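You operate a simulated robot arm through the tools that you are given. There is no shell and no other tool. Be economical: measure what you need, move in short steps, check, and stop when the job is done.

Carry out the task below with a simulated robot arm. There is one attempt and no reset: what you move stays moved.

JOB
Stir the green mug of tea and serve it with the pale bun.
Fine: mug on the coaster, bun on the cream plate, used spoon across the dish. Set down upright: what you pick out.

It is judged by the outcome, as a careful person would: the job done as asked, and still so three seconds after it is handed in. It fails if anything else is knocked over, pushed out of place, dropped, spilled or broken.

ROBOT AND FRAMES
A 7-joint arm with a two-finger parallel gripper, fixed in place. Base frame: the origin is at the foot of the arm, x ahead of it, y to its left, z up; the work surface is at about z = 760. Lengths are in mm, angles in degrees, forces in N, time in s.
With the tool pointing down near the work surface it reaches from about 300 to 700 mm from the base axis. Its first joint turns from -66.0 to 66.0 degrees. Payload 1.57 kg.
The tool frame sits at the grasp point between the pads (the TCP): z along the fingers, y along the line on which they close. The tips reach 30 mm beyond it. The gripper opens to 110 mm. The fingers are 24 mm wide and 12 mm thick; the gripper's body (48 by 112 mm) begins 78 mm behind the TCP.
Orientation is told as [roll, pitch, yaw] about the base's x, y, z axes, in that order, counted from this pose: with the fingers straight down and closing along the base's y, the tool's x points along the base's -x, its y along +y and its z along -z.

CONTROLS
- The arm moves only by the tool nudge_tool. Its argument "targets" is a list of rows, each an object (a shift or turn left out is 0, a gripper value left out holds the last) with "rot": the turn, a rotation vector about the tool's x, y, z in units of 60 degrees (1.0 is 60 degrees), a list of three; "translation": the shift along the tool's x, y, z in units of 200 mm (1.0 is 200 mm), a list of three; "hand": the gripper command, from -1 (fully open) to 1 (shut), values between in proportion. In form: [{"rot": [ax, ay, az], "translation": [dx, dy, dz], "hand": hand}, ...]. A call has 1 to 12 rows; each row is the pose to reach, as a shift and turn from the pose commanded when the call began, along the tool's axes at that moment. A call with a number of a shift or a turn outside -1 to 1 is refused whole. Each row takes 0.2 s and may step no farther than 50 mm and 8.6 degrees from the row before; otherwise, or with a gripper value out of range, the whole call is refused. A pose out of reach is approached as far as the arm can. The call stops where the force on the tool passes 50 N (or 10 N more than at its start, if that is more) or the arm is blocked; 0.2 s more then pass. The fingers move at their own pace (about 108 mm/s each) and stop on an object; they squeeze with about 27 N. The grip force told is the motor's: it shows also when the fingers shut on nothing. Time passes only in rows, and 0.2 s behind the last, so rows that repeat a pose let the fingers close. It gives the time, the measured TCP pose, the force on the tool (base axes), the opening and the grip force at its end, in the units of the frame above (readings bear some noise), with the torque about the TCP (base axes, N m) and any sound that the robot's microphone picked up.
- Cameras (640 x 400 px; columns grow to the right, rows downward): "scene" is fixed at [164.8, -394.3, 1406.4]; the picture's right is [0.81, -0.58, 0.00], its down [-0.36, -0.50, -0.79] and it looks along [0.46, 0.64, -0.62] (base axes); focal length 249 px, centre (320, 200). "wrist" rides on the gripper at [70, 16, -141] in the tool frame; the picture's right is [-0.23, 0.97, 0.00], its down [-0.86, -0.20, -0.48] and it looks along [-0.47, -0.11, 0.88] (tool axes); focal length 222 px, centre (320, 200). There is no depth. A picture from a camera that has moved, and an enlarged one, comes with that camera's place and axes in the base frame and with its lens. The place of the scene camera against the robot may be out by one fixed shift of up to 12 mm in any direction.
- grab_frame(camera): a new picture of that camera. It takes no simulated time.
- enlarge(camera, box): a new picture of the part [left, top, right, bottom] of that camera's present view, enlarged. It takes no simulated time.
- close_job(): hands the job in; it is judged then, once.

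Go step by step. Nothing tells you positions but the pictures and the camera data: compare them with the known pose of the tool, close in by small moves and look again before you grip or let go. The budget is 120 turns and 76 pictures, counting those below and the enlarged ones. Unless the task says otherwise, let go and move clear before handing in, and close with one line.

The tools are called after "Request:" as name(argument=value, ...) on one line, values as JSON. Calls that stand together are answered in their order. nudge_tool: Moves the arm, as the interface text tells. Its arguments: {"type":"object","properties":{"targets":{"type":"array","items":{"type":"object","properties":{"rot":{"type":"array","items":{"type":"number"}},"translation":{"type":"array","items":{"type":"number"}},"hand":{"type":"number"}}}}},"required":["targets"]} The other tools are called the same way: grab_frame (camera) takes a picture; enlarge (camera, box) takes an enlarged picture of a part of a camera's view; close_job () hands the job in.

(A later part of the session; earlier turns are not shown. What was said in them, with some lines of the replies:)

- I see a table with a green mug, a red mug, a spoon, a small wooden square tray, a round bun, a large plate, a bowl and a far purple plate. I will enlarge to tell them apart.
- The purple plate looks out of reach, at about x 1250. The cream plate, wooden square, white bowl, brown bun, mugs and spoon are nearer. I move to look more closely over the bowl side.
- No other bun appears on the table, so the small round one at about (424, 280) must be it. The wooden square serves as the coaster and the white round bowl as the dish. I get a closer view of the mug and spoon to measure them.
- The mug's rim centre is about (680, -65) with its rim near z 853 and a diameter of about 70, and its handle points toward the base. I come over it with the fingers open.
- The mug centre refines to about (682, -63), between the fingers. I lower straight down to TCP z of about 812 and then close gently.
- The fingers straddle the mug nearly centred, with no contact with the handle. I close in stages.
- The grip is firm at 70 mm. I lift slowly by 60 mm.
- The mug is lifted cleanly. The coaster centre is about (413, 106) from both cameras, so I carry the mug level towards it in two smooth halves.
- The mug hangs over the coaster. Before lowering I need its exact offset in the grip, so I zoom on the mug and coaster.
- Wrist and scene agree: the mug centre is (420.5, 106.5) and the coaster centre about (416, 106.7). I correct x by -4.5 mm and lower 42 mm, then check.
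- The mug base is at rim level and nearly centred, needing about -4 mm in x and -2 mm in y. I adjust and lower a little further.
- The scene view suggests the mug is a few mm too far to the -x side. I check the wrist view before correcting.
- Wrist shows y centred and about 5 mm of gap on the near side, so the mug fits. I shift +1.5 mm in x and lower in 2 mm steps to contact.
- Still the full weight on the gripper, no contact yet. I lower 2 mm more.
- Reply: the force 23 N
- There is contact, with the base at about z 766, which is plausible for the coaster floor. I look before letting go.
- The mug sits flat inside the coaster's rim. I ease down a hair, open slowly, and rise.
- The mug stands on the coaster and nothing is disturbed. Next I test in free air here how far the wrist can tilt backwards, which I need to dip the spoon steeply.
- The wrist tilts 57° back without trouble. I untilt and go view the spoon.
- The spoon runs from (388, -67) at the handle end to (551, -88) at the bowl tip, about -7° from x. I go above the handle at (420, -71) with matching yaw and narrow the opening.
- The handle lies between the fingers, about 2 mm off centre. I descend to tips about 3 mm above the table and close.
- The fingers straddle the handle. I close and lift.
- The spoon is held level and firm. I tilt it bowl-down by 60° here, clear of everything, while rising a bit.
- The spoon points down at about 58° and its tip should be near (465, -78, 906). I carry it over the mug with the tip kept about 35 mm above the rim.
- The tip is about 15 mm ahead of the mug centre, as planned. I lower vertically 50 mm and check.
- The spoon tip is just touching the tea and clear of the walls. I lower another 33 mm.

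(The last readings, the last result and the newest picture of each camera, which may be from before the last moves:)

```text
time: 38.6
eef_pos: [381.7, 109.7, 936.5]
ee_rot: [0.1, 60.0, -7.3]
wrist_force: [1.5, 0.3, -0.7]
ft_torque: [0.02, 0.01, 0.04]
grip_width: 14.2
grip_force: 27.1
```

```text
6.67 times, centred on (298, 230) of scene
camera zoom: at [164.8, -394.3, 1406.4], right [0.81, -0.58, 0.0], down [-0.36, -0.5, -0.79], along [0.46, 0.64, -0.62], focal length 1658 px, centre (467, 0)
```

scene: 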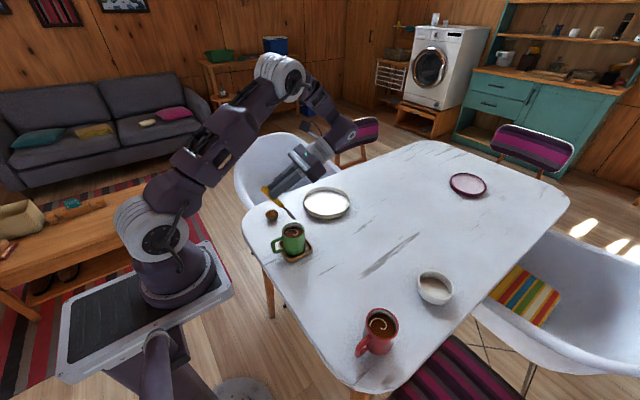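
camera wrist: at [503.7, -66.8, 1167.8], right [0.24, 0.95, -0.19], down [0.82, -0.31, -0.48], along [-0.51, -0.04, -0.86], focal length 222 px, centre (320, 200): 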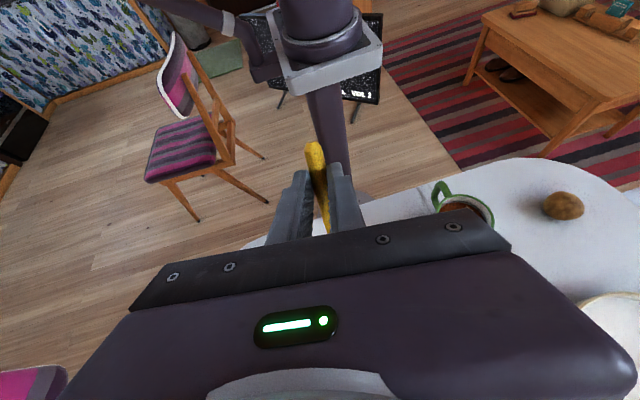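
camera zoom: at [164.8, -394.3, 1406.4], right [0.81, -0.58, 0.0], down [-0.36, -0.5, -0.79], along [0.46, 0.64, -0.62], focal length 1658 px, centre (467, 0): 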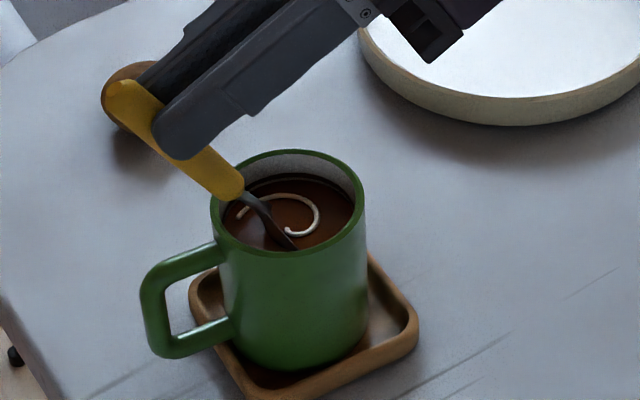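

The bowl is immersed with the handle above the rim. I stir with gentle small circles.

Request:
nudge_tool(targets=[{"translation": [-0.015, 0, -0.026]}, {"translation": [-0.0105, 0.0285, -0.0182]}, {"translation": [0, 0.04, 0]}, {"translation": [0.0105, 0.0285, 0.0182]}, {"translation": [0.015, 0, 0.026]}, {"translation": [0.0105, -0.0285, 0.0182]}, {"translation": [0, -0.04, 0]}, {"translation": [-0.0105, -0.0285, -0.0182]}, {"translation": [-0.015, 0, -0.026]}, {"translation": [-0.0105, 0.0285, -0.0182]}, {"translation": [0, 0.04, 0]}, {"translation": [0, 0, 0]}])

Request:
enlarge(camera="scene", box=[250, 200, 346, 260])

```text
time: 41.2
eef_pos: [382.6, 110.3, 936.5]
ee_rot: [-0.1, 60.1, -7.5]
wrist_force: [0.6, -0.2, -0.7]
ft_torque: [0.0, -0.01, -0.01]
grip_width: 13.8
grip_force: 27.2
```

```text
6.67 times, centred on (298, 230) of scene
camera zoom: at [164.8, -394.3, 1406.4], right [0.81, -0.58, 0.0], down [-0.36, -0.5, -0.79], along [0.46, 0.64, -0.62], focal length 1658 px, centre (467, 0)
```

zoom: 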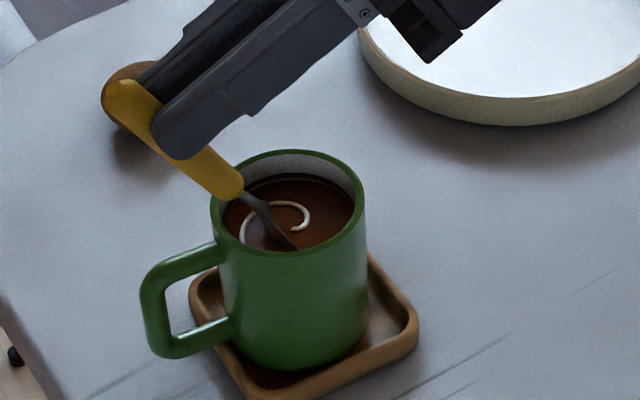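

The cream swirl has turned and the mug has not shifted. I stir a few more rounds.

Request:
nudge_tool(targets=[{"translation": [-0.015, 0, -0.026]}, {"translation": [-0.0105, 0.0285, -0.0182]}, {"translation": [0, 0.04, 0]}, {"translation": [0.0105, 0.0285, 0.0182]}, {"translation": [0.015, 0, 0.026]}, {"translation": [0.0105, -0.0285, 0.0182]}, {"translation": [0, -0.04, 0]}, {"translation": [-0.0105, -0.0285, -0.0182]}, {"translation": [-0.015, 0, -0.026]}, {"translation": [-0.0105, 0.0285, -0.0182]}, {"translation": [0, 0.04, 0]}, {"translation": [0.0105, 0.0285, 0.0182]}])

Request:
nudge_tool(targets=[{"translation": [0.0045, -0.0285, 0.0078]}, {"translation": [0, -0.057, 0]}, {"translation": [-0.0105, -0.0685, -0.0182]}, {"translation": [-0.021, -0.057, -0.0364]}, {"translation": [-0.0255, -0.0285, -0.044]}, {"translation": [-0.021, 0, -0.0364]}, {"translation": [-0.0105, 0.0115, -0.0182]}, {"translation": [0, 0, 0]}, {"translation": [0.0045, -0.0285, 0.0078]}, {"translation": [0, -0.057, 0]}, {"translation": [-0.0105, -0.0285, -0.0182]}, {"translation": [-0.0105, -0.0285, -0.0182]}])

Request:
enlarge(camera="scene", box=[250, 200, 346, 260])

```text
time: 43.8
eef_pos: [379.0, 115.5, 935.5]
ee_rot: [0.0, 60.0, -7.3]
wrist_force: [0.2, 0.4, 0.1]
ft_torque: [0.0, 0.04, 0.01]
grip_width: 14.0
grip_force: 26.9
```

```text
time: 46.4
eef_pos: [380.4, 109.8, 936.9]
ee_rot: [0.0, 60.0, -7.2]
wrist_force: [0.4, -0.1, -0.3]
ft_torque: [0.0, -0.01, -0.02]
grip_width: 14.1
grip_force: 26.7
```

```text
6.67 times, centred on (298, 230) of scene
camera zoom: at [164.8, -394.3, 1406.4], right [0.81, -0.58, 0.0], down [-0.36, -0.5, -0.79], along [0.46, 0.64, -0.62], focal length 1658 px, centre (467, 0)
```

zoom: 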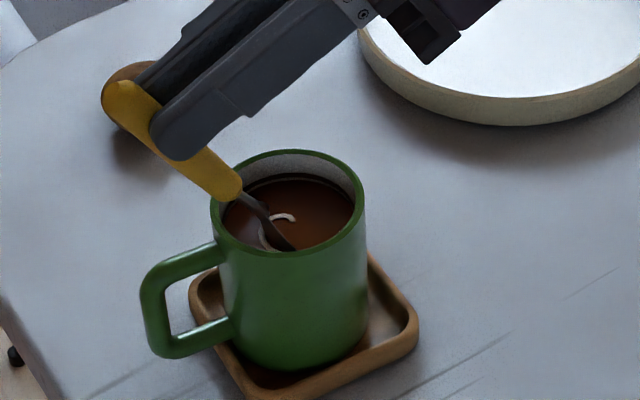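

The swirl is fading, so I keep stirring until it is mixed in.

Request:
nudge_tool(targets=[{"translation": [-0.015, 0, -0.026]}, {"translation": [-0.0105, 0.0285, -0.0182]}, {"translation": [0, 0.04, 0]}, {"translation": [0.0105, 0.0285, 0.0182]}, {"translation": [0.015, 0, 0.026]}, {"translation": [0.0105, -0.0285, 0.0182]}, {"translation": [0, -0.04, 0]}, {"translation": [-0.0105, -0.0285, -0.0182]}, {"translation": [-0.015, 0, -0.026]}, {"translation": [-0.0105, 0.0285, -0.0182]}, {"translation": [0, 0.04, 0]}, {"translation": [0, 0, 0]}])

Request:
nudge_tool(targets=[{"translation": [-0.015, 0, -0.026]}, {"translation": [-0.0105, 0.0285, -0.0182]}, {"translation": [0, 0.04, 0]}, {"translation": [0.0105, 0.0285, 0.0182]}, {"translation": [0.015, 0, 0.026]}, {"translation": [0.0105, -0.0285, 0.0182]}, {"translation": [0, -0.04, 0]}, {"translation": [-0.0105, -0.0285, -0.0182]}, {"translation": [-0.015, 0, -0.026]}, {"translation": [-0.0105, 0.0285, -0.0182]}, {"translation": [0, 0.04, 0]}, {"translation": [0, 0, 0]}])

Request:
nudge_tool(targets=[{"translation": [-0.015, 0, -0.026]}, {"translation": [-0.0105, 0.0285, -0.0182]}, {"translation": [0, 0.04, 0]}, {"translation": [0.0105, 0.0285, 0.0182]}, {"translation": [0.015, 0, 0.026]}, {"translation": [0.0105, -0.0285, 0.0182]}, {"translation": [0, -0.04, 0]}, {"translation": [-0.0105, -0.0285, -0.0182]}, {"translation": [-0.015, 0, -0.026]}, {"translation": [-0.0105, 0.0285, -0.0182]}, {"translation": [0, 0.04, 0]}, {"translation": [0, 0, 0]}])

Request:
enlarge(camera="scene", box=[250, 200, 346, 260])

```text
time: 49.0
eef_pos: [381.0, 109.0, 937.6]
ee_rot: [0.0, 60.0, -7.3]
wrist_force: [0.0, 0.2, -0.8]
ft_torque: [-0.01, 0.01, -0.02]
grip_width: 13.8
grip_force: 26.9
```

```text
time: 51.6
eef_pos: [381.9, 108.2, 936.8]
ee_rot: [0.0, 60.0, -7.3]
wrist_force: [-0.6, 0.6, 0.9]
ft_torque: [-0.01, 0.01, 0.0]
grip_width: 13.9
grip_force: 26.4
```

```text
time: 54.2
eef_pos: [380.9, 109.5, 936.5]
ee_rot: [0.0, 60.0, -7.4]
wrist_force: [0.1, 0.3, -1.2]
ft_torque: [-0.01, 0.02, 0.0]
grip_width: 14.2
grip_force: 27.0
```

```text
6.67 times, centred on (298, 230) of scene
camera zoom: at [164.8, -394.3, 1406.4], right [0.81, -0.58, 0.0], down [-0.36, -0.5, -0.79], along [0.46, 0.64, -0.62], focal length 1658 px, centre (467, 0)
```

zoom: 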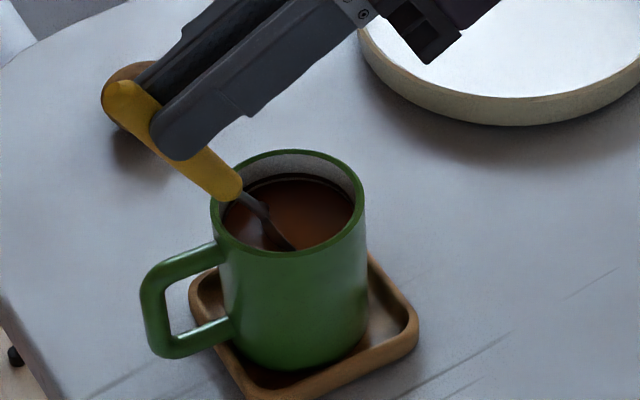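

The swirl is gone: the tea is stirred. I withdraw the spoon straight up and let it rest a moment above.

Request:
nudge_tool(targets=[{"translation": [0.05, 0, -0.029]}, {"translation": [0.1, 0, -0.058]}, {"translation": [0.16, 0, -0.092]}, {"translation": [0.22, 0, -0.127]}, {"translation": [0.3, 0, -0.173]}, {"translation": [0.38, 0, -0.22]}, {"translation": [0.43, 0, -0.25]}, {"translation": [0.43, 0, -0.25]}, {"translation": [0.43, 0, -0.25]}, {"translation": [0.43, 0, -0.25]}])

Request:
nudge_tool(targets=[{"rot": [0, -0.14, 0]}, {"rot": [0, -0.28, 0]}, {"rot": [0, -0.42, 0]}, {"rot": [0, -0.56, 0]}, {"rot": [0, -0.7, 0]}, {"rot": [0, -0.84, 0]}, {"rot": [0, -0.98, 0]}, {"rot": [0, -1.0, 0]}, {"rot": [0, -1.0, 0]}])

Request:
enlarge(camera="scene", box=[250, 150, 410, 250])

```text
time: 56.4
eef_pos: [382.9, 112.3, 1036.7]
ee_rot: [0.0, 60.0, -7.4]
wrist_force: [0.0, 1.2, -0.5]
ft_torque: [-0.03, 0.0, 0.0]
grip_width: 14.1
grip_force: 27.2
```

```text
time: 58.4
eef_pos: [383.2, 109.7, 1036.8]
ee_rot: [0.0, -0.1, -7.3]
wrist_force: [0.8, -0.3, -1.4]
ft_torque: [-0.01, 0.04, 0.0]
grip_width: 13.9
grip_force: 27.2
```

```text
4.00 times, centred on (330, 200) of scene
camera zoom: at [164.8, -394.3, 1406.4], right [0.81, -0.58, 0.0], down [-0.36, -0.5, -0.79], along [0.46, 0.64, -0.62], focal length 995 px, centre (280, 200)
```

zoom: 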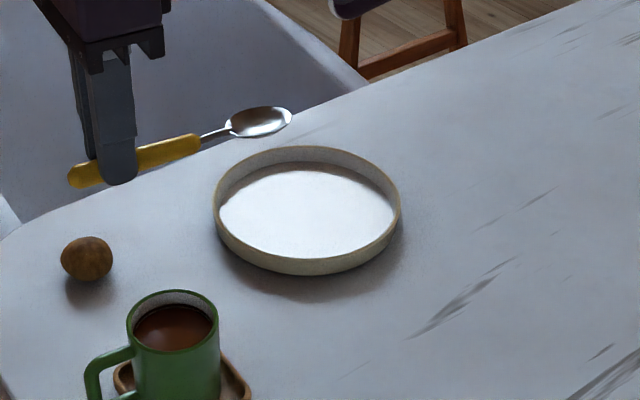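

The spoon is level again. I carry it towards the white dish at about (648, -250), staying high.

Request:
nudge_tool(targets=[{"translation": [-0.1, -0.12, 0]}, {"translation": [-0.22, -0.26, 0]}, {"translation": [-0.34, -0.41, 0]}, {"translation": [-0.45, -0.55, 0]}, {"translation": [-0.56, -0.68, 0]}, {"translation": [-0.67, -0.804, 0]}])

Request:
nudge_tool(targets=[{"translation": [-0.1, -0.12, 0.05]}, {"translation": [-0.22, -0.26, 0.1]}, {"translation": [-0.34, -0.41, 0.15]}, {"translation": [-0.45, -0.55, 0.2]}, {"translation": [-0.56, -0.68, 0.25]}, {"translation": [-0.67, -0.804, 0.3]}, {"translation": [-0.67, -0.804, 0.3]}])

Request:
grab_frame(camera="wrist")

Request:
enlarge(camera="scene", box=[350, 200, 510, 300])

```text
time: 59.8
eef_pos: [493.9, -68.4, 1034.9]
ee_rot: [0.1, 0.0, -7.3]
wrist_force: [-0.7, -0.6, -0.4]
ft_torque: [0.0, 0.0, 0.02]
grip_width: 13.9
grip_force: 27.5
```

```text
time: 61.4
eef_pos: [607.1, -240.9, 976.3]
ee_rot: [-0.1, -0.1, -7.3]
wrist_force: [0.5, 0.0, -0.1]
ft_torque: [0.03, 0.01, 0.01]
grip_width: 13.9
grip_force: 27.0
```

```text
30 pictures are left
camera wrist: at [538.2, -218.3, 1117.6], right [0.35, 0.94, 0.0], down [0.82, -0.31, 0.48], along [0.45, -0.17, -0.88], focal length 222 px, centre (320, 200)
```

wrist: 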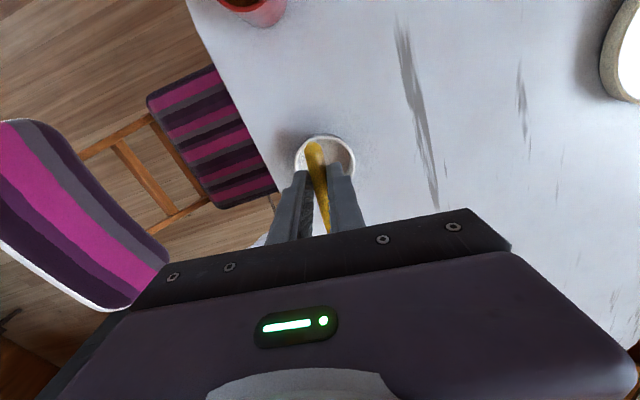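

```text
4.00 times, centred on (430, 250) of scene
camera zoom: at [164.8, -394.4, 1406.4], right [0.81, -0.58, 0.0], down [-0.36, -0.5, -0.79], along [0.46, 0.64, -0.62], focal length 995 px, centre (-120, 0)
```

zoom: 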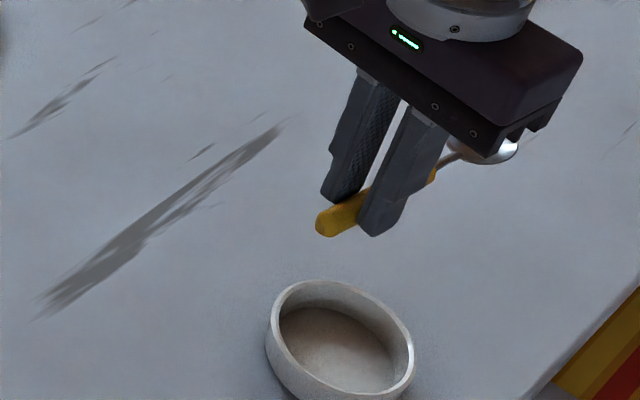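

The dish centre is about (646, -250) with a diameter of about 92. I shift 4 mm and descend to just above the rim.

Request:
nudge_tool(targets=[{"translation": [0.003, -0.02, 0.15]}, {"translation": [0.003, -0.02, 0.3]}, {"translation": [0.003, -0.02, 0.45]}, {"translation": [0.003, -0.02, 0.57]}, {"translation": [0.003, -0.02, 0.64]}, {"translation": [0.003, -0.02, 0.64]}])

Request:
enlarge(camera="scene", box=[385, 240, 481, 300])

Request:
grab_frame(camera="wrist")

```text
time: 62.8
eef_pos: [604.4, -246.5, 847.2]
ee_rot: [-0.1, -0.1, -7.2]
wrist_force: [-0.3, 0.9, -1.0]
ft_torque: [-0.01, -0.02, 0.0]
grip_width: 13.9
grip_force: 26.8
```

```text
6.67 times, centred on (433, 270) of scene
camera zoom: at [164.8, -394.3, 1406.4], right [0.81, -0.58, 0.0], down [-0.36, -0.5, -0.79], along [0.46, 0.64, -0.62], focal length 1658 px, centre (-433, -267)
```

zoom: 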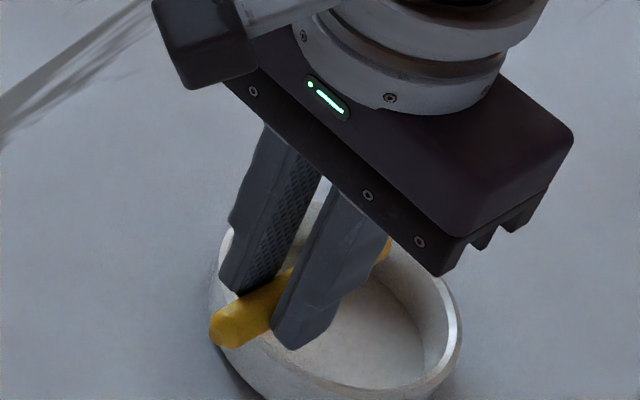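

```text
27 pictures are left
camera wrist: at [536.6, -221.8, 989.3], right [0.35, 0.94, 0.0], down [0.82, -0.31, 0.48], along [0.45, -0.17, -0.88], focal length 222 px, centre (320, 200)
```

wrist: 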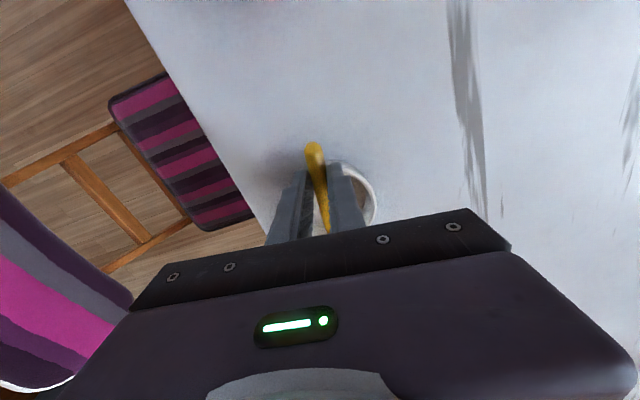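

The spoon is lined up across the dish, with the handle end overhanging the near rim. I lower in small steps, watching the force.

Request:
nudge_tool(targets=[{"translation": [0, 0, 0.03]}, {"translation": [0, 0, 0.06]}, {"translation": [0, 0, 0.075]}, {"translation": [0, 0, 0.075]}])

Request:
enlarge(camera="scene", box=[385, 240, 481, 300])

```text
time: 63.8
eef_pos: [605.1, -247.0, 832.1]
ee_rot: [0.0, 0.1, -7.3]
wrist_force: [0.2, -0.5, -1.0]
ft_torque: [0.03, 0.0, -0.01]
grip_width: 14.1
grip_force: 27.4
```

```text
6.67 times, centred on (433, 270) of scene
camera zoom: at [164.8, -394.3, 1406.4], right [0.81, -0.58, 0.0], down [-0.36, -0.5, -0.79], along [0.46, 0.64, -0.62], focal length 1658 px, centre (-433, -267)
```

zoom: 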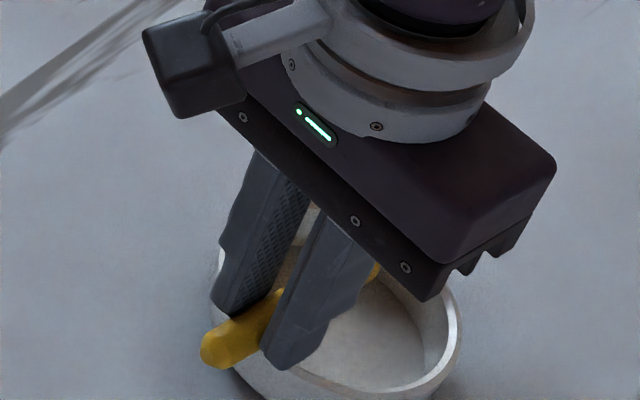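

No contact yet. I continue down in 2 mm steps.

Request:
nudge_tool(targets=[{"translation": [0, 0, 0.01]}, {"translation": [0, 0, 0.02]}, {"translation": [0, 0, 0.02]}])

Request:
nudge_tool(targets=[{"translation": [0, 0, 0.01]}, {"translation": [0, 0, 0.01]}])

```text
time: 64.6
eef_pos: [604.4, -247.0, 829.2]
ee_rot: [0.1, 0.0, -7.3]
wrist_force: [-0.7, 0.4, -0.7]
ft_torque: [0.0, 0.03, 0.02]
grip_width: 13.8
grip_force: 27.4
```

```text
time: 65.2
eef_pos: [604.4, -246.9, 826.1]
ee_rot: [0.0, 0.0, -7.4]
wrist_force: [0.2, 0.3, 1.4]
ft_torque: [0.0, 0.01, -0.02]
grip_width: 13.7
grip_force: 27.0
```

Request:
nudge_tool(targets=[{"translation": [0, 0, 0.005]}, {"translation": [0, 0, 0.01]}, {"translation": [0, 0, 0.01]}])

Request:
enlarge(camera="scene", box=[385, 240, 481, 300])

```text
time: 66.0
eef_pos: [606.0, -247.0, 826.4]
ee_rot: [-0.2, -0.1, -7.3]
wrist_force: [-5.7, 2.1, 20.8]
ft_torque: [0.01, 0.04, 0.04]
grip_width: 13.9
grip_force: 26.8
```

```text
6.67 times, centred on (433, 270) of scene
camera zoom: at [164.3, -394.1, 1406.5], right [0.81, -0.58, 0.0], down [-0.36, -0.5, -0.79], along [0.46, 0.64, -0.62], focal length 1658 px, centre (-433, -267)
```

zoom: 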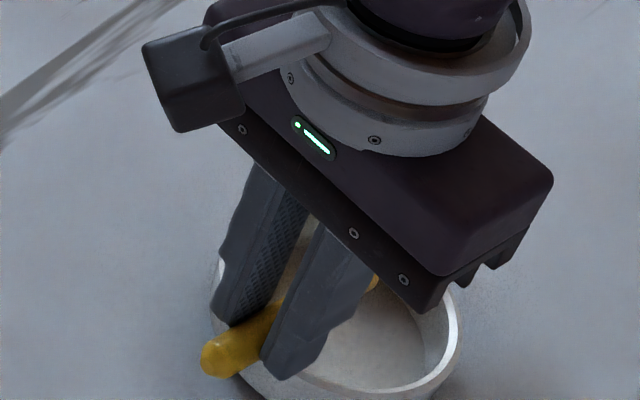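

Contact: the handle rests on the rim at about z 791. I relieve the pressure, then open slowly.

Request:
nudge_tool(targets=[{"translation": [0, 0, -0.008]}, {"translation": [0, 0, -0.008], "hand": 0.7}, {"translation": [0, 0, -0.008], "hand": 0.6}, {"translation": [0, 0, -0.008], "hand": 0.45}, {"translation": [0, 0, -0.008], "hand": 0.3}, {"translation": [0, 0, -0.008], "hand": 0.3}])

Request:
enlarge(camera="scene", box=[385, 240, 481, 300])

```text
time: 67.4
eef_pos: [603.7, -247.6, 827.2]
ee_rot: [0.0, 0.0, -7.3]
wrist_force: [0.1, 0.5, 0.7]
ft_torque: [-0.02, 0.04, 0.03]
grip_width: 38.4
grip_force: 0.0
```

```text
6.67 times, centred on (433, 270) of scene
camera zoom: at [164.8, -394.3, 1406.4], right [0.81, -0.58, 0.0], down [-0.36, -0.5, -0.79], along [0.46, 0.64, -0.62], focal length 1658 px, centre (-433, -267)
```

zoom: 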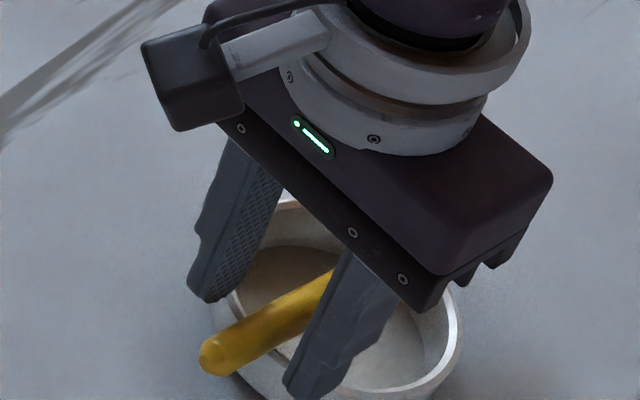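

The spoon lies free on the rim. I rise straight up and look.

Request:
nudge_tool(targets=[{"translation": [0, 0, -0.05]}, {"translation": [0, 0, -0.15]}, {"translation": [0, 0, -0.35]}, {"translation": [0, 0, -0.58]}, {"translation": [0, 0, -0.8]}, {"translation": [0.1, 0.1, -0.95]}])

Request:
enlarge(camera="scene", box=[365, 230, 493, 310])

```text
time: 68.8
eef_pos: [588.2, -224.8, 1017.6]
ee_rot: [0.0, 0.0, -7.4]
wrist_force: [0.1, -0.7, 0.6]
ft_torque: [-0.02, -0.02, 0.01]
grip_width: 38.5
grip_force: 0.0
```

```text
5.00 times, centred on (429, 270) of scene
camera zoom: at [164.8, -394.3, 1406.4], right [0.81, -0.58, 0.0], down [-0.36, -0.5, -0.79], along [0.46, 0.64, -0.62], focal length 1243 px, centre (-225, -150)
```

zoom: 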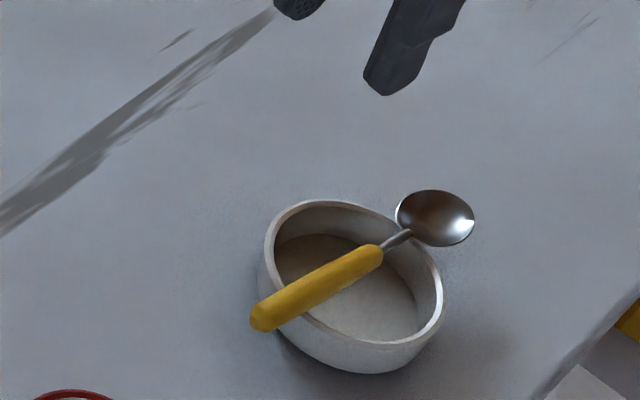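

The spoon lies across the dish. Next is the bun, at about (421, 281), so I travel there high and straighten the yaw.

Request:
nudge_tool(targets=[{"translation": [0.077, 0.16, 0]}, {"translation": [0.154, 0.32, 0]}, {"translation": [0.23, 0.48, 0]}, {"translation": [0.307, 0.64, 0]}, {"translation": [0.383, 0.8, 0]}])

Request:
nudge_tool(targets=[{"translation": [0.077, 0.16, 0]}, {"translation": [0.154, 0.32, 0]}, {"translation": [0.23, 0.48, 0]}, {"translation": [0.307, 0.64, 0]}, {"translation": [0.383, 0.8, 0]}])

Request:
nudge_tool(targets=[{"translation": [0.077, 0.16, 0]}, {"translation": [0.154, 0.32, 0]}, {"translation": [0.23, 0.48, 0]}, {"translation": [0.307, 0.64, 0]}, {"translation": [0.383, 0.8, 0], "rot": [0, 0, -0.06], "hand": -0.5}, {"translation": [0.383, 0.8, 0.1], "rot": [0, 0, -0.122], "hand": -0.5}, {"translation": [0.383, 0.8, 0.3], "rot": [0, 0, -0.122], "hand": -0.5}, {"translation": [0.383, 0.8, 0.3], "rot": [0, 0, -0.122], "hand": -0.5}])

Request:
grab_frame(camera="wrist")

```text
time: 70.0
eef_pos: [533.0, -56.6, 1016.3]
ee_rot: [0.0, 0.0, -7.3]
wrist_force: [0.1, 0.5, 0.3]
ft_torque: [-0.04, -0.02, -0.03]
grip_width: 38.3
grip_force: 0.0
```

```text
time: 71.2
eef_pos: [476.2, 110.6, 1016.8]
ee_rot: [0.0, 0.0, -7.4]
wrist_force: [0.1, -0.5, 0.0]
ft_torque: [0.0, 0.01, 0.02]
grip_width: 38.4
grip_force: 0.1
```

```text
time: 73.0
eef_pos: [421.9, 281.5, 956.0]
ee_rot: [0.0, 0.0, 0.0]
wrist_force: [0.5, 0.1, 0.1]
ft_torque: [0.0, -0.01, 0.0]
grip_width: 82.5
grip_force: 0.0
```

```text
22 pictures are left
camera wrist: at [351.3, 297.7, 1097.8], right [0.23, 0.97, 0.0], down [0.85, -0.2, 0.48], along [0.47, -0.11, -0.88], focal length 222 px, centre (320, 200)
```

wrist: 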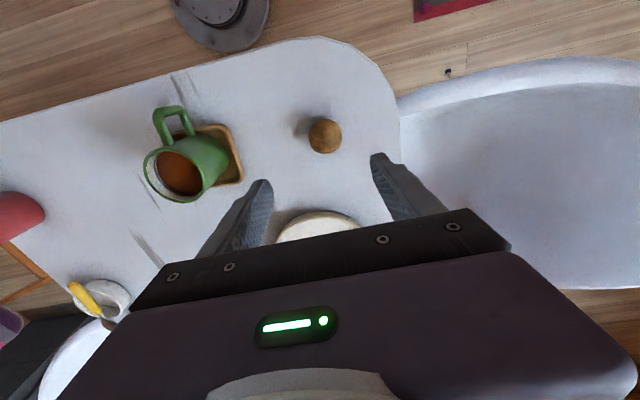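

The bun is about 7 mm to the +y side of my axis, so I take it at (421, 288). I correct and descend to just above it.

Request:
nudge_tool(targets=[{"translation": [0, 0.035, 0.15]}, {"translation": [0, 0.035, 0.35]}, {"translation": [0, 0.035, 0.53]}, {"translation": [0, 0.035, 0.53]}])

Request:
grab_frame(camera="wrist")

Request:
enlarge(camera="scene", box=[230, 180, 310, 230])

```text
time: 74.0
eef_pos: [423.1, 287.9, 850.7]
ee_rot: [0.0, 0.0, 0.0]
wrist_force: [0.4, -0.9, 0.1]
ft_torque: [-0.01, 0.01, -0.03]
grip_width: 82.4
grip_force: 0.0
```

```text
21 pictures are left
camera wrist: at [351.7, 304.6, 993.0], right [0.23, 0.97, 0.0], down [0.85, -0.2, 0.48], along [0.47, -0.11, -0.88], focal length 222 px, centre (320, 200)
```

wrist: 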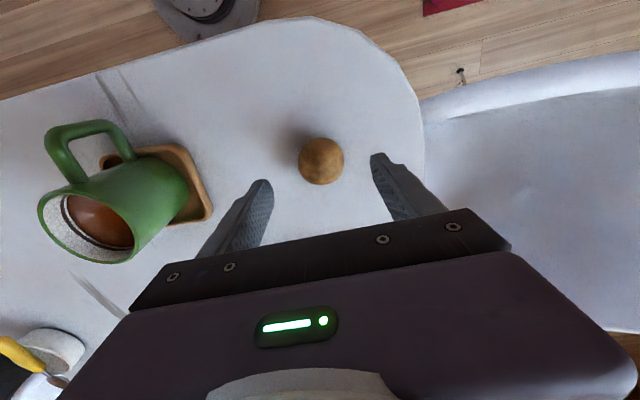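

```text
8.00 times, centred on (270, 205) of scene
camera zoom: at [164.8, -394.3, 1406.4], right [0.81, -0.58, 0.0], down [-0.36, -0.5, -0.79], along [0.46, 0.64, -0.62], focal length 1989 px, centre (720, 160)
```

zoom: 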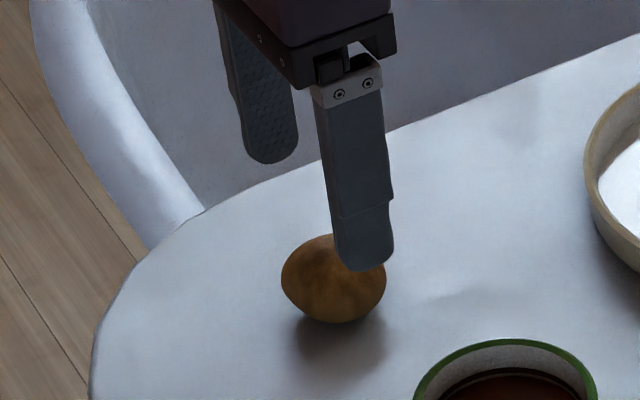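

The bun is centred between the fingers. I lower to TCP z of about 793 and close gently.

Request:
nudge_tool(targets=[{"translation": [0, 0, 0.12]}, {"translation": [0, 0, 0.22]}, {"translation": [0, 0, 0.28]}, {"translation": [0, 0, 0.28]}, {"translation": [0, 0, 0.28], "hand": -0.2}, {"translation": [0, 0, 0.28], "hand": 0.05}, {"translation": [0, 0, 0.28], "hand": 0.2}, {"translation": [0, 0, 0.28], "hand": 0.35}, {"translation": [0, 0, 0.28], "hand": 0.5}, {"translation": [0, 0, 0.28], "hand": 0.5}])

Request:
enlarge(camera="scene", box=[230, 180, 310, 230])

```text
time: 76.2
eef_pos: [422.5, 287.5, 795.0]
ee_rot: [0.0, 0.1, 0.1]
wrist_force: [0.0, 0.3, -0.6]
ft_torque: [-0.01, -0.01, 0.02]
grip_width: 44.5
grip_force: 26.8
```

```text
8.00 times, centred on (270, 205) of scene
camera zoom: at [164.8, -394.3, 1406.4], right [0.81, -0.58, 0.0], down [-0.36, -0.5, -0.79], along [0.46, 0.64, -0.62], focal length 1989 px, centre (720, 160)
```

zoom: 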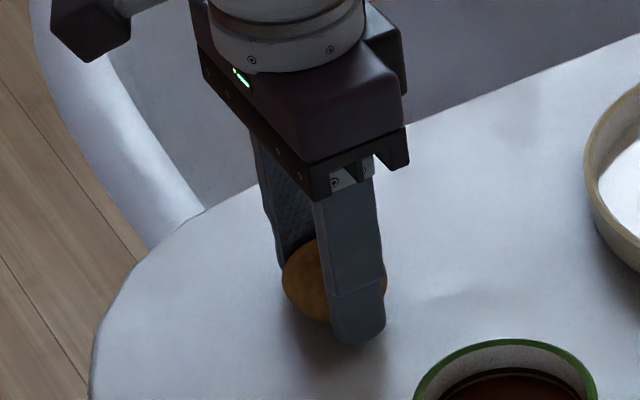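

The bun is held at 44.5 mm. I lift it and carry it over the cream plate at about (615, 216).

Request:
nudge_tool(targets=[{"translation": [0, 0, -0.05]}, {"translation": [0, 0, -0.15]}, {"translation": [0, 0, -0.3]}, {"translation": [0, 0, -0.45]}, {"translation": [0, 0, -0.6]}])

Request:
nudge_tool(targets=[{"translation": [-0.1, -0.04, 0]}, {"translation": [-0.25, -0.09, 0]}, {"translation": [-0.41, -0.15, 0]}, {"translation": [-0.57, -0.21, 0]}, {"translation": [-0.73, -0.27, 0]}, {"translation": [-0.87, -0.32, 0]}, {"translation": [-0.96, -0.36, 0]}, {"translation": [-0.96, -0.36, 0]}])

Request:
grab_frame(camera="wrist")

Request:
enlarge(camera="scene", box=[270, 150, 398, 230])

```text
time: 77.4
eef_pos: [421.6, 284.8, 916.4]
ee_rot: [-0.1, 0.0, -0.1]
wrist_force: [0.4, 0.1, -0.3]
ft_torque: [0.0, -0.01, 0.0]
grip_width: 44.4
grip_force: 27.3
```

```text
time: 79.2
eef_pos: [612.9, 215.0, 914.1]
ee_rot: [-0.1, 0.0, -0.1]
wrist_force: [0.3, 0.1, 0.2]
ft_torque: [-0.02, 0.01, -0.02]
grip_width: 44.5
grip_force: 27.0
```

```text
18 pictures are left
camera wrist: at [542.5, 231.5, 1055.8], right [0.23, 0.97, 0.0], down [0.86, -0.2, 0.48], along [0.47, -0.11, -0.88], focal length 222 px, centre (320, 200)
```

wrist: 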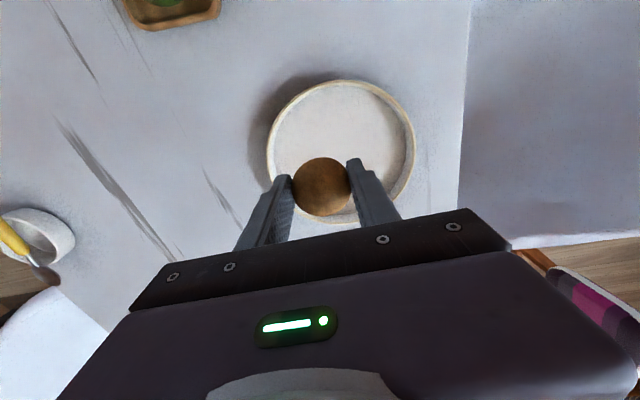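

```text
5.00 times, centred on (334, 190) of scene
camera zoom: at [164.8, -394.3, 1406.4], right [0.81, -0.58, 0.0], down [-0.36, -0.5, -0.79], along [0.46, 0.64, -0.62], focal length 1243 px, centre (250, 250)
```

zoom: 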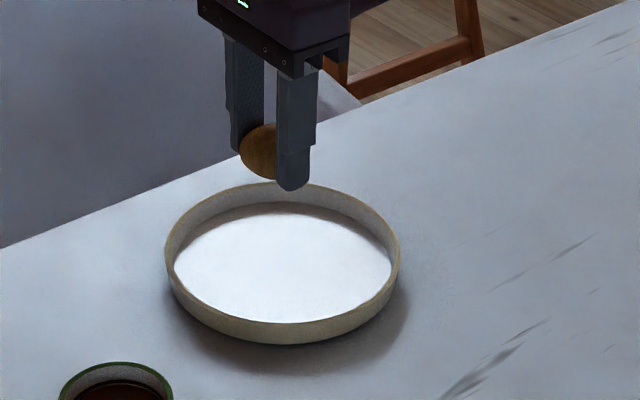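

The plate centre is about (623, 240), so I move 18 mm in +y and lower the bun to close above the plate floor.

Request:
nudge_tool(targets=[{"translation": [0, 0.045, 0.05]}, {"translation": [0, 0.09, 0.15]}, {"translation": [0, 0.09, 0.3]}, {"translation": [0, 0.09, 0.42]}, {"translation": [0, 0.09, 0.5]}, {"translation": [0, 0.09, 0.5]}])

Request:
enlarge(camera="scene", box=[280, 160, 376, 220])

```text
time: 80.6
eef_pos: [611.6, 234.3, 813.0]
ee_rot: [0.0, 0.1, -0.1]
wrist_force: [0.2, 0.0, -0.8]
ft_torque: [0.0, -0.01, 0.0]
grip_width: 44.5
grip_force: 27.0
```

```text
6.67 times, centred on (328, 190) of scene
camera zoom: at [164.8, -394.3, 1406.4], right [0.81, -0.58, 0.0], down [-0.36, -0.5, -0.79], along [0.46, 0.64, -0.62], focal length 1658 px, centre (267, 267)
```

zoom: 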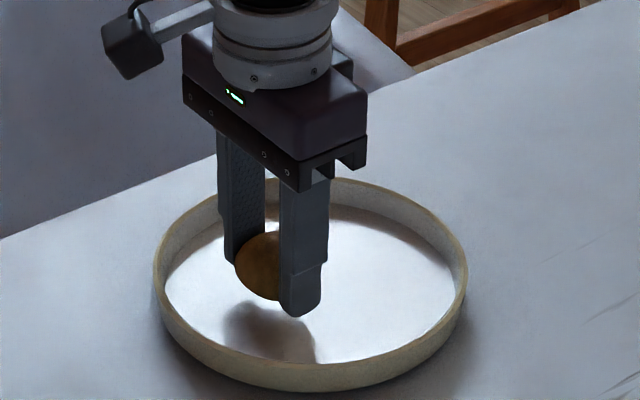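

The bun hangs just over the plate's middle. I lower in 2 mm steps until it touches.

Request:
nudge_tool(targets=[{"translation": [0, 0, 0.012]}, {"translation": [0, 0, 0.025]}, {"translation": [0, 0, 0.025]}])

Request:
nudge_tool(targets=[{"translation": [0, 0, 0.01]}, {"translation": [0, 0, 0.01]}])

```text
time: 81.4
eef_pos: [612.0, 233.7, 808.4]
ee_rot: [0.0, 0.0, 0.0]
wrist_force: [0.1, 0.6, -0.6]
ft_torque: [-0.01, 0.0, 0.0]
grip_width: 44.5
grip_force: 26.8
```

```text
time: 82.0
eef_pos: [613.1, 232.9, 806.9]
ee_rot: [0.0, 0.0, 0.0]
wrist_force: [0.1, 0.3, -0.3]
ft_torque: [-0.01, -0.02, -0.02]
grip_width: 44.5
grip_force: 26.6
```

Request:
nudge_tool(targets=[{"translation": [0, 0, 0.01]}, {"translation": [0, 0, 0.01]}])

Request:
nudge_tool(targets=[{"translation": [0, 0, 0.008]}, {"translation": [0, 0, 0.008]}])

```text
time: 82.6
eef_pos: [612.9, 232.5, 805.0]
ee_rot: [-0.1, 0.0, 0.0]
wrist_force: [0.1, -0.3, -0.5]
ft_torque: [-0.01, -0.01, 0.01]
grip_width: 44.6
grip_force: 27.0
```

```text
time: 83.2
eef_pos: [613.6, 232.1, 803.6]
ee_rot: [0.0, 0.1, 0.0]
wrist_force: [-0.3, -0.3, -1.2]
ft_torque: [-0.01, 0.01, -0.03]
grip_width: 44.7
grip_force: 27.1
```

No contact yet, so I go on in small steps.

Request:
nudge_tool(targets=[{"translation": [0, 0, 0.008]}, {"translation": [0, 0, 0.008]}])

Request:
enlarge(camera="scene", box=[296, 175, 344, 205])

```text
time: 83.8
eef_pos: [613.1, 232.8, 802.7]
ee_rot: [0.0, 0.0, -0.1]
wrist_force: [1.2, -1.0, -0.5]
ft_torque: [0.01, 0.04, -0.01]
grip_width: 44.5
grip_force: 27.0
```

```text
13.33 times, centred on (320, 190) of scene
camera zoom: at [164.8, -394.3, 1406.4], right [0.81, -0.58, 0.0], down [-0.36, -0.5, -0.79], along [0.46, 0.64, -0.62], focal length 3316 px, centre (320, 333)
```

zoom: 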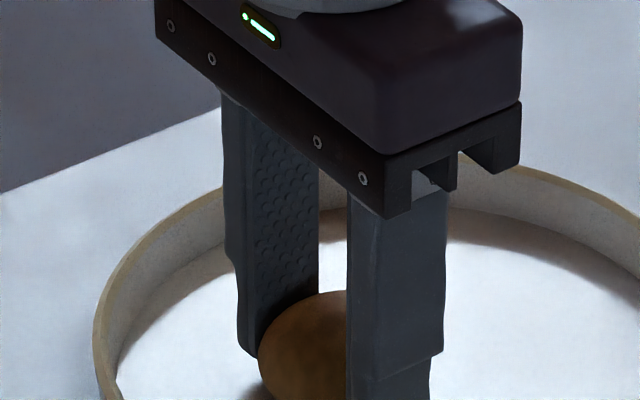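

Request:
nudge_tool(targets=[{"translation": [0, 0, 0.008]}, {"translation": [0, 0, 0.008]}])

Request:
nudge_tool(targets=[{"translation": [0, 0, 0.008]}, {"translation": [0, 0, 0.008]}])

```text
time: 84.4
eef_pos: [613.9, 233.5, 801.2]
ee_rot: [0.0, -0.1, 0.0]
wrist_force: [-1.4, -2.6, 6.6]
ft_torque: [-0.07, 0.02, -0.03]
grip_width: 44.3
grip_force: 27.3
```

```text
time: 85.0
eef_pos: [612.7, 233.7, 799.9]
ee_rot: [0.0, -0.2, 0.0]
wrist_force: [-7.5, -5.5, 27.8]
ft_torque: [-0.15, 0.23, 0.01]
grip_width: 44.6
grip_force: 28.0
```

The bun touched the plate at about z 801. I back off the extra push, release and rise.

Request:
nudge_tool(targets=[{"translation": [0, 0, -0.008]}, {"translation": [0, 0, -0.008], "hand": 0.15}, {"translation": [0, 0, -0.008], "hand": 0.05}, {"translation": [0, 0, -0.008], "hand": -0.1}, {"translation": [0, 0, -0.008], "hand": -0.3}, {"translation": [0, 0, -0.008], "hand": -0.3}])

Request:
nudge_tool(targets=[{"translation": [0, 0, -0.05]}, {"translation": [0, 0, -0.15]}, {"translation": [0, 0, -0.3]}, {"translation": [0, 0, -0.5]}, {"translation": [0, 0, -0.7]}, {"translation": [0.1, 0, -0.9]}, {"translation": [0.3, 0, -1.0]}])

Request:
grab_frame(camera="scene")

Request:
enlarge(camera="scene", box=[240, 170, 464, 310])

```text
time: 86.4
eef_pos: [614.3, 233.4, 800.4]
ee_rot: [0.0, 0.0, 0.0]
wrist_force: [0.4, 0.8, 0.4]
ft_torque: [-0.02, 0.02, 0.02]
grip_width: 71.6
grip_force: 0.0
```

```text
time: 88.0
eef_pos: [555.1, 234.2, 1001.0]
ee_rot: [-0.1, 0.1, 0.0]
wrist_force: [0.0, 0.5, -0.2]
ft_torque: [0.01, 0.0, 0.0]
grip_width: 71.6
grip_force: 0.1
```

```text
14 pictures are left
```

scene: 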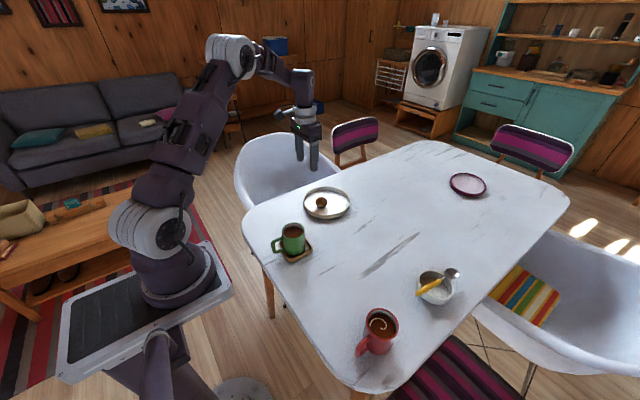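

```text
2.86 times, centred on (352, 240) of scene
camera zoom: at [164.8, -394.3, 1406.4], right [0.81, -0.58, 0.0], down [-0.36, -0.5, -0.79], along [0.46, 0.64, -0.62], focal length 710 px, centre (229, 86)
```

zoom: 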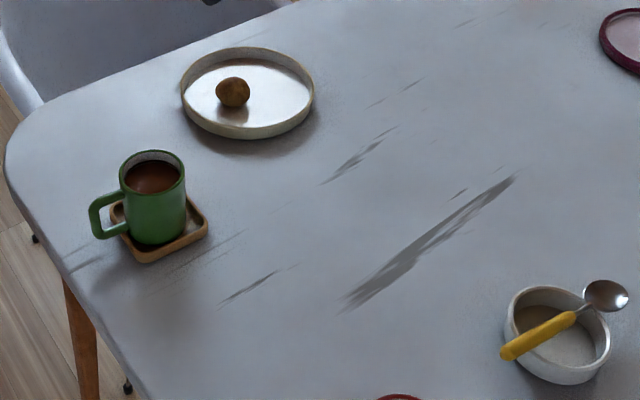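

All three pieces are placed: the mug is on the coaster, the bun is on the cream plate and the spoon is across the dish. I wait briefly to see that the bun stays still.

Request:
nudge_tool(targets=[{"translation": [0, 0, 0]}, {"translation": [0, 0, 0]}, {"translation": [0, 0, 0]}, {"translation": [0, 0, 0]}, {"translation": [0, 0, 0]}, {"translation": [0, 0, 0]}, {"translation": [0, 0, 0]}, {"translation": [0, 0, 0]}])

Request:
enlarge(camera="scene", box=[240, 170, 464, 310])

Request:
enlarge(camera="scene", box=[264, 175, 360, 265])

```text
time: 89.8
eef_pos: [555.9, 234.7, 999.5]
ee_rot: [0.0, 0.0, 0.0]
wrist_force: [0.3, 0.3, 0.1]
ft_torque: [-0.02, 0.02, 0.03]
grip_width: 71.6
grip_force: 0.1
```

```text
2.86 times, centred on (352, 240) of scene
camera zoom: at [164.8, -394.3, 1406.4], right [0.81, -0.58, 0.0], down [-0.36, -0.5, -0.79], along [0.46, 0.64, -0.62], focal length 710 px, centre (229, 86)
```

zoom: 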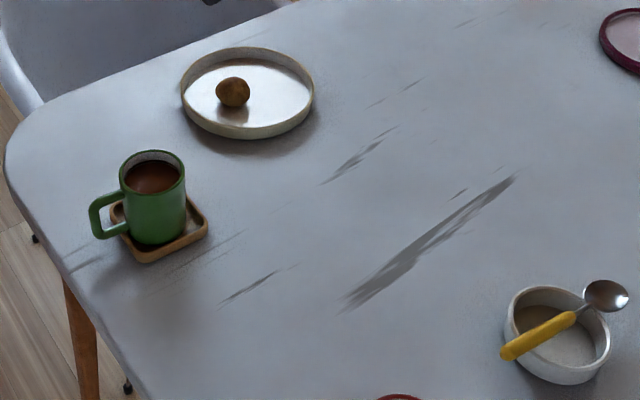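

```text
4.44 times, centred on (312, 220) of scene
camera zoom: at [164.8, -394.3, 1406.4], right [0.81, -0.58, 0.0], down [-0.36, -0.5, -0.79], along [0.46, 0.64, -0.62], focal length 1105 px, centre (356, 111)
```

zoom: 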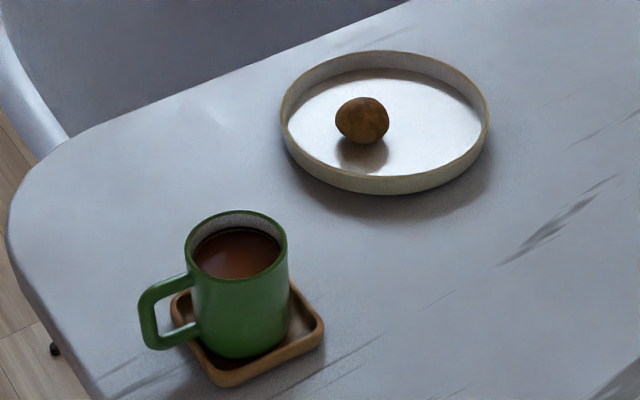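

Everything is still and in place, and the arm is clear, so I hand the job in.

Request:
close_job()

```text
The job is handed in.
```

The green mug's tea is stirred and stands on the wooden coaster, the bun is on the cream plate, and the used spoon lies across the white dish. I took the only bun on the table, which looks brown, as the "pale bun".
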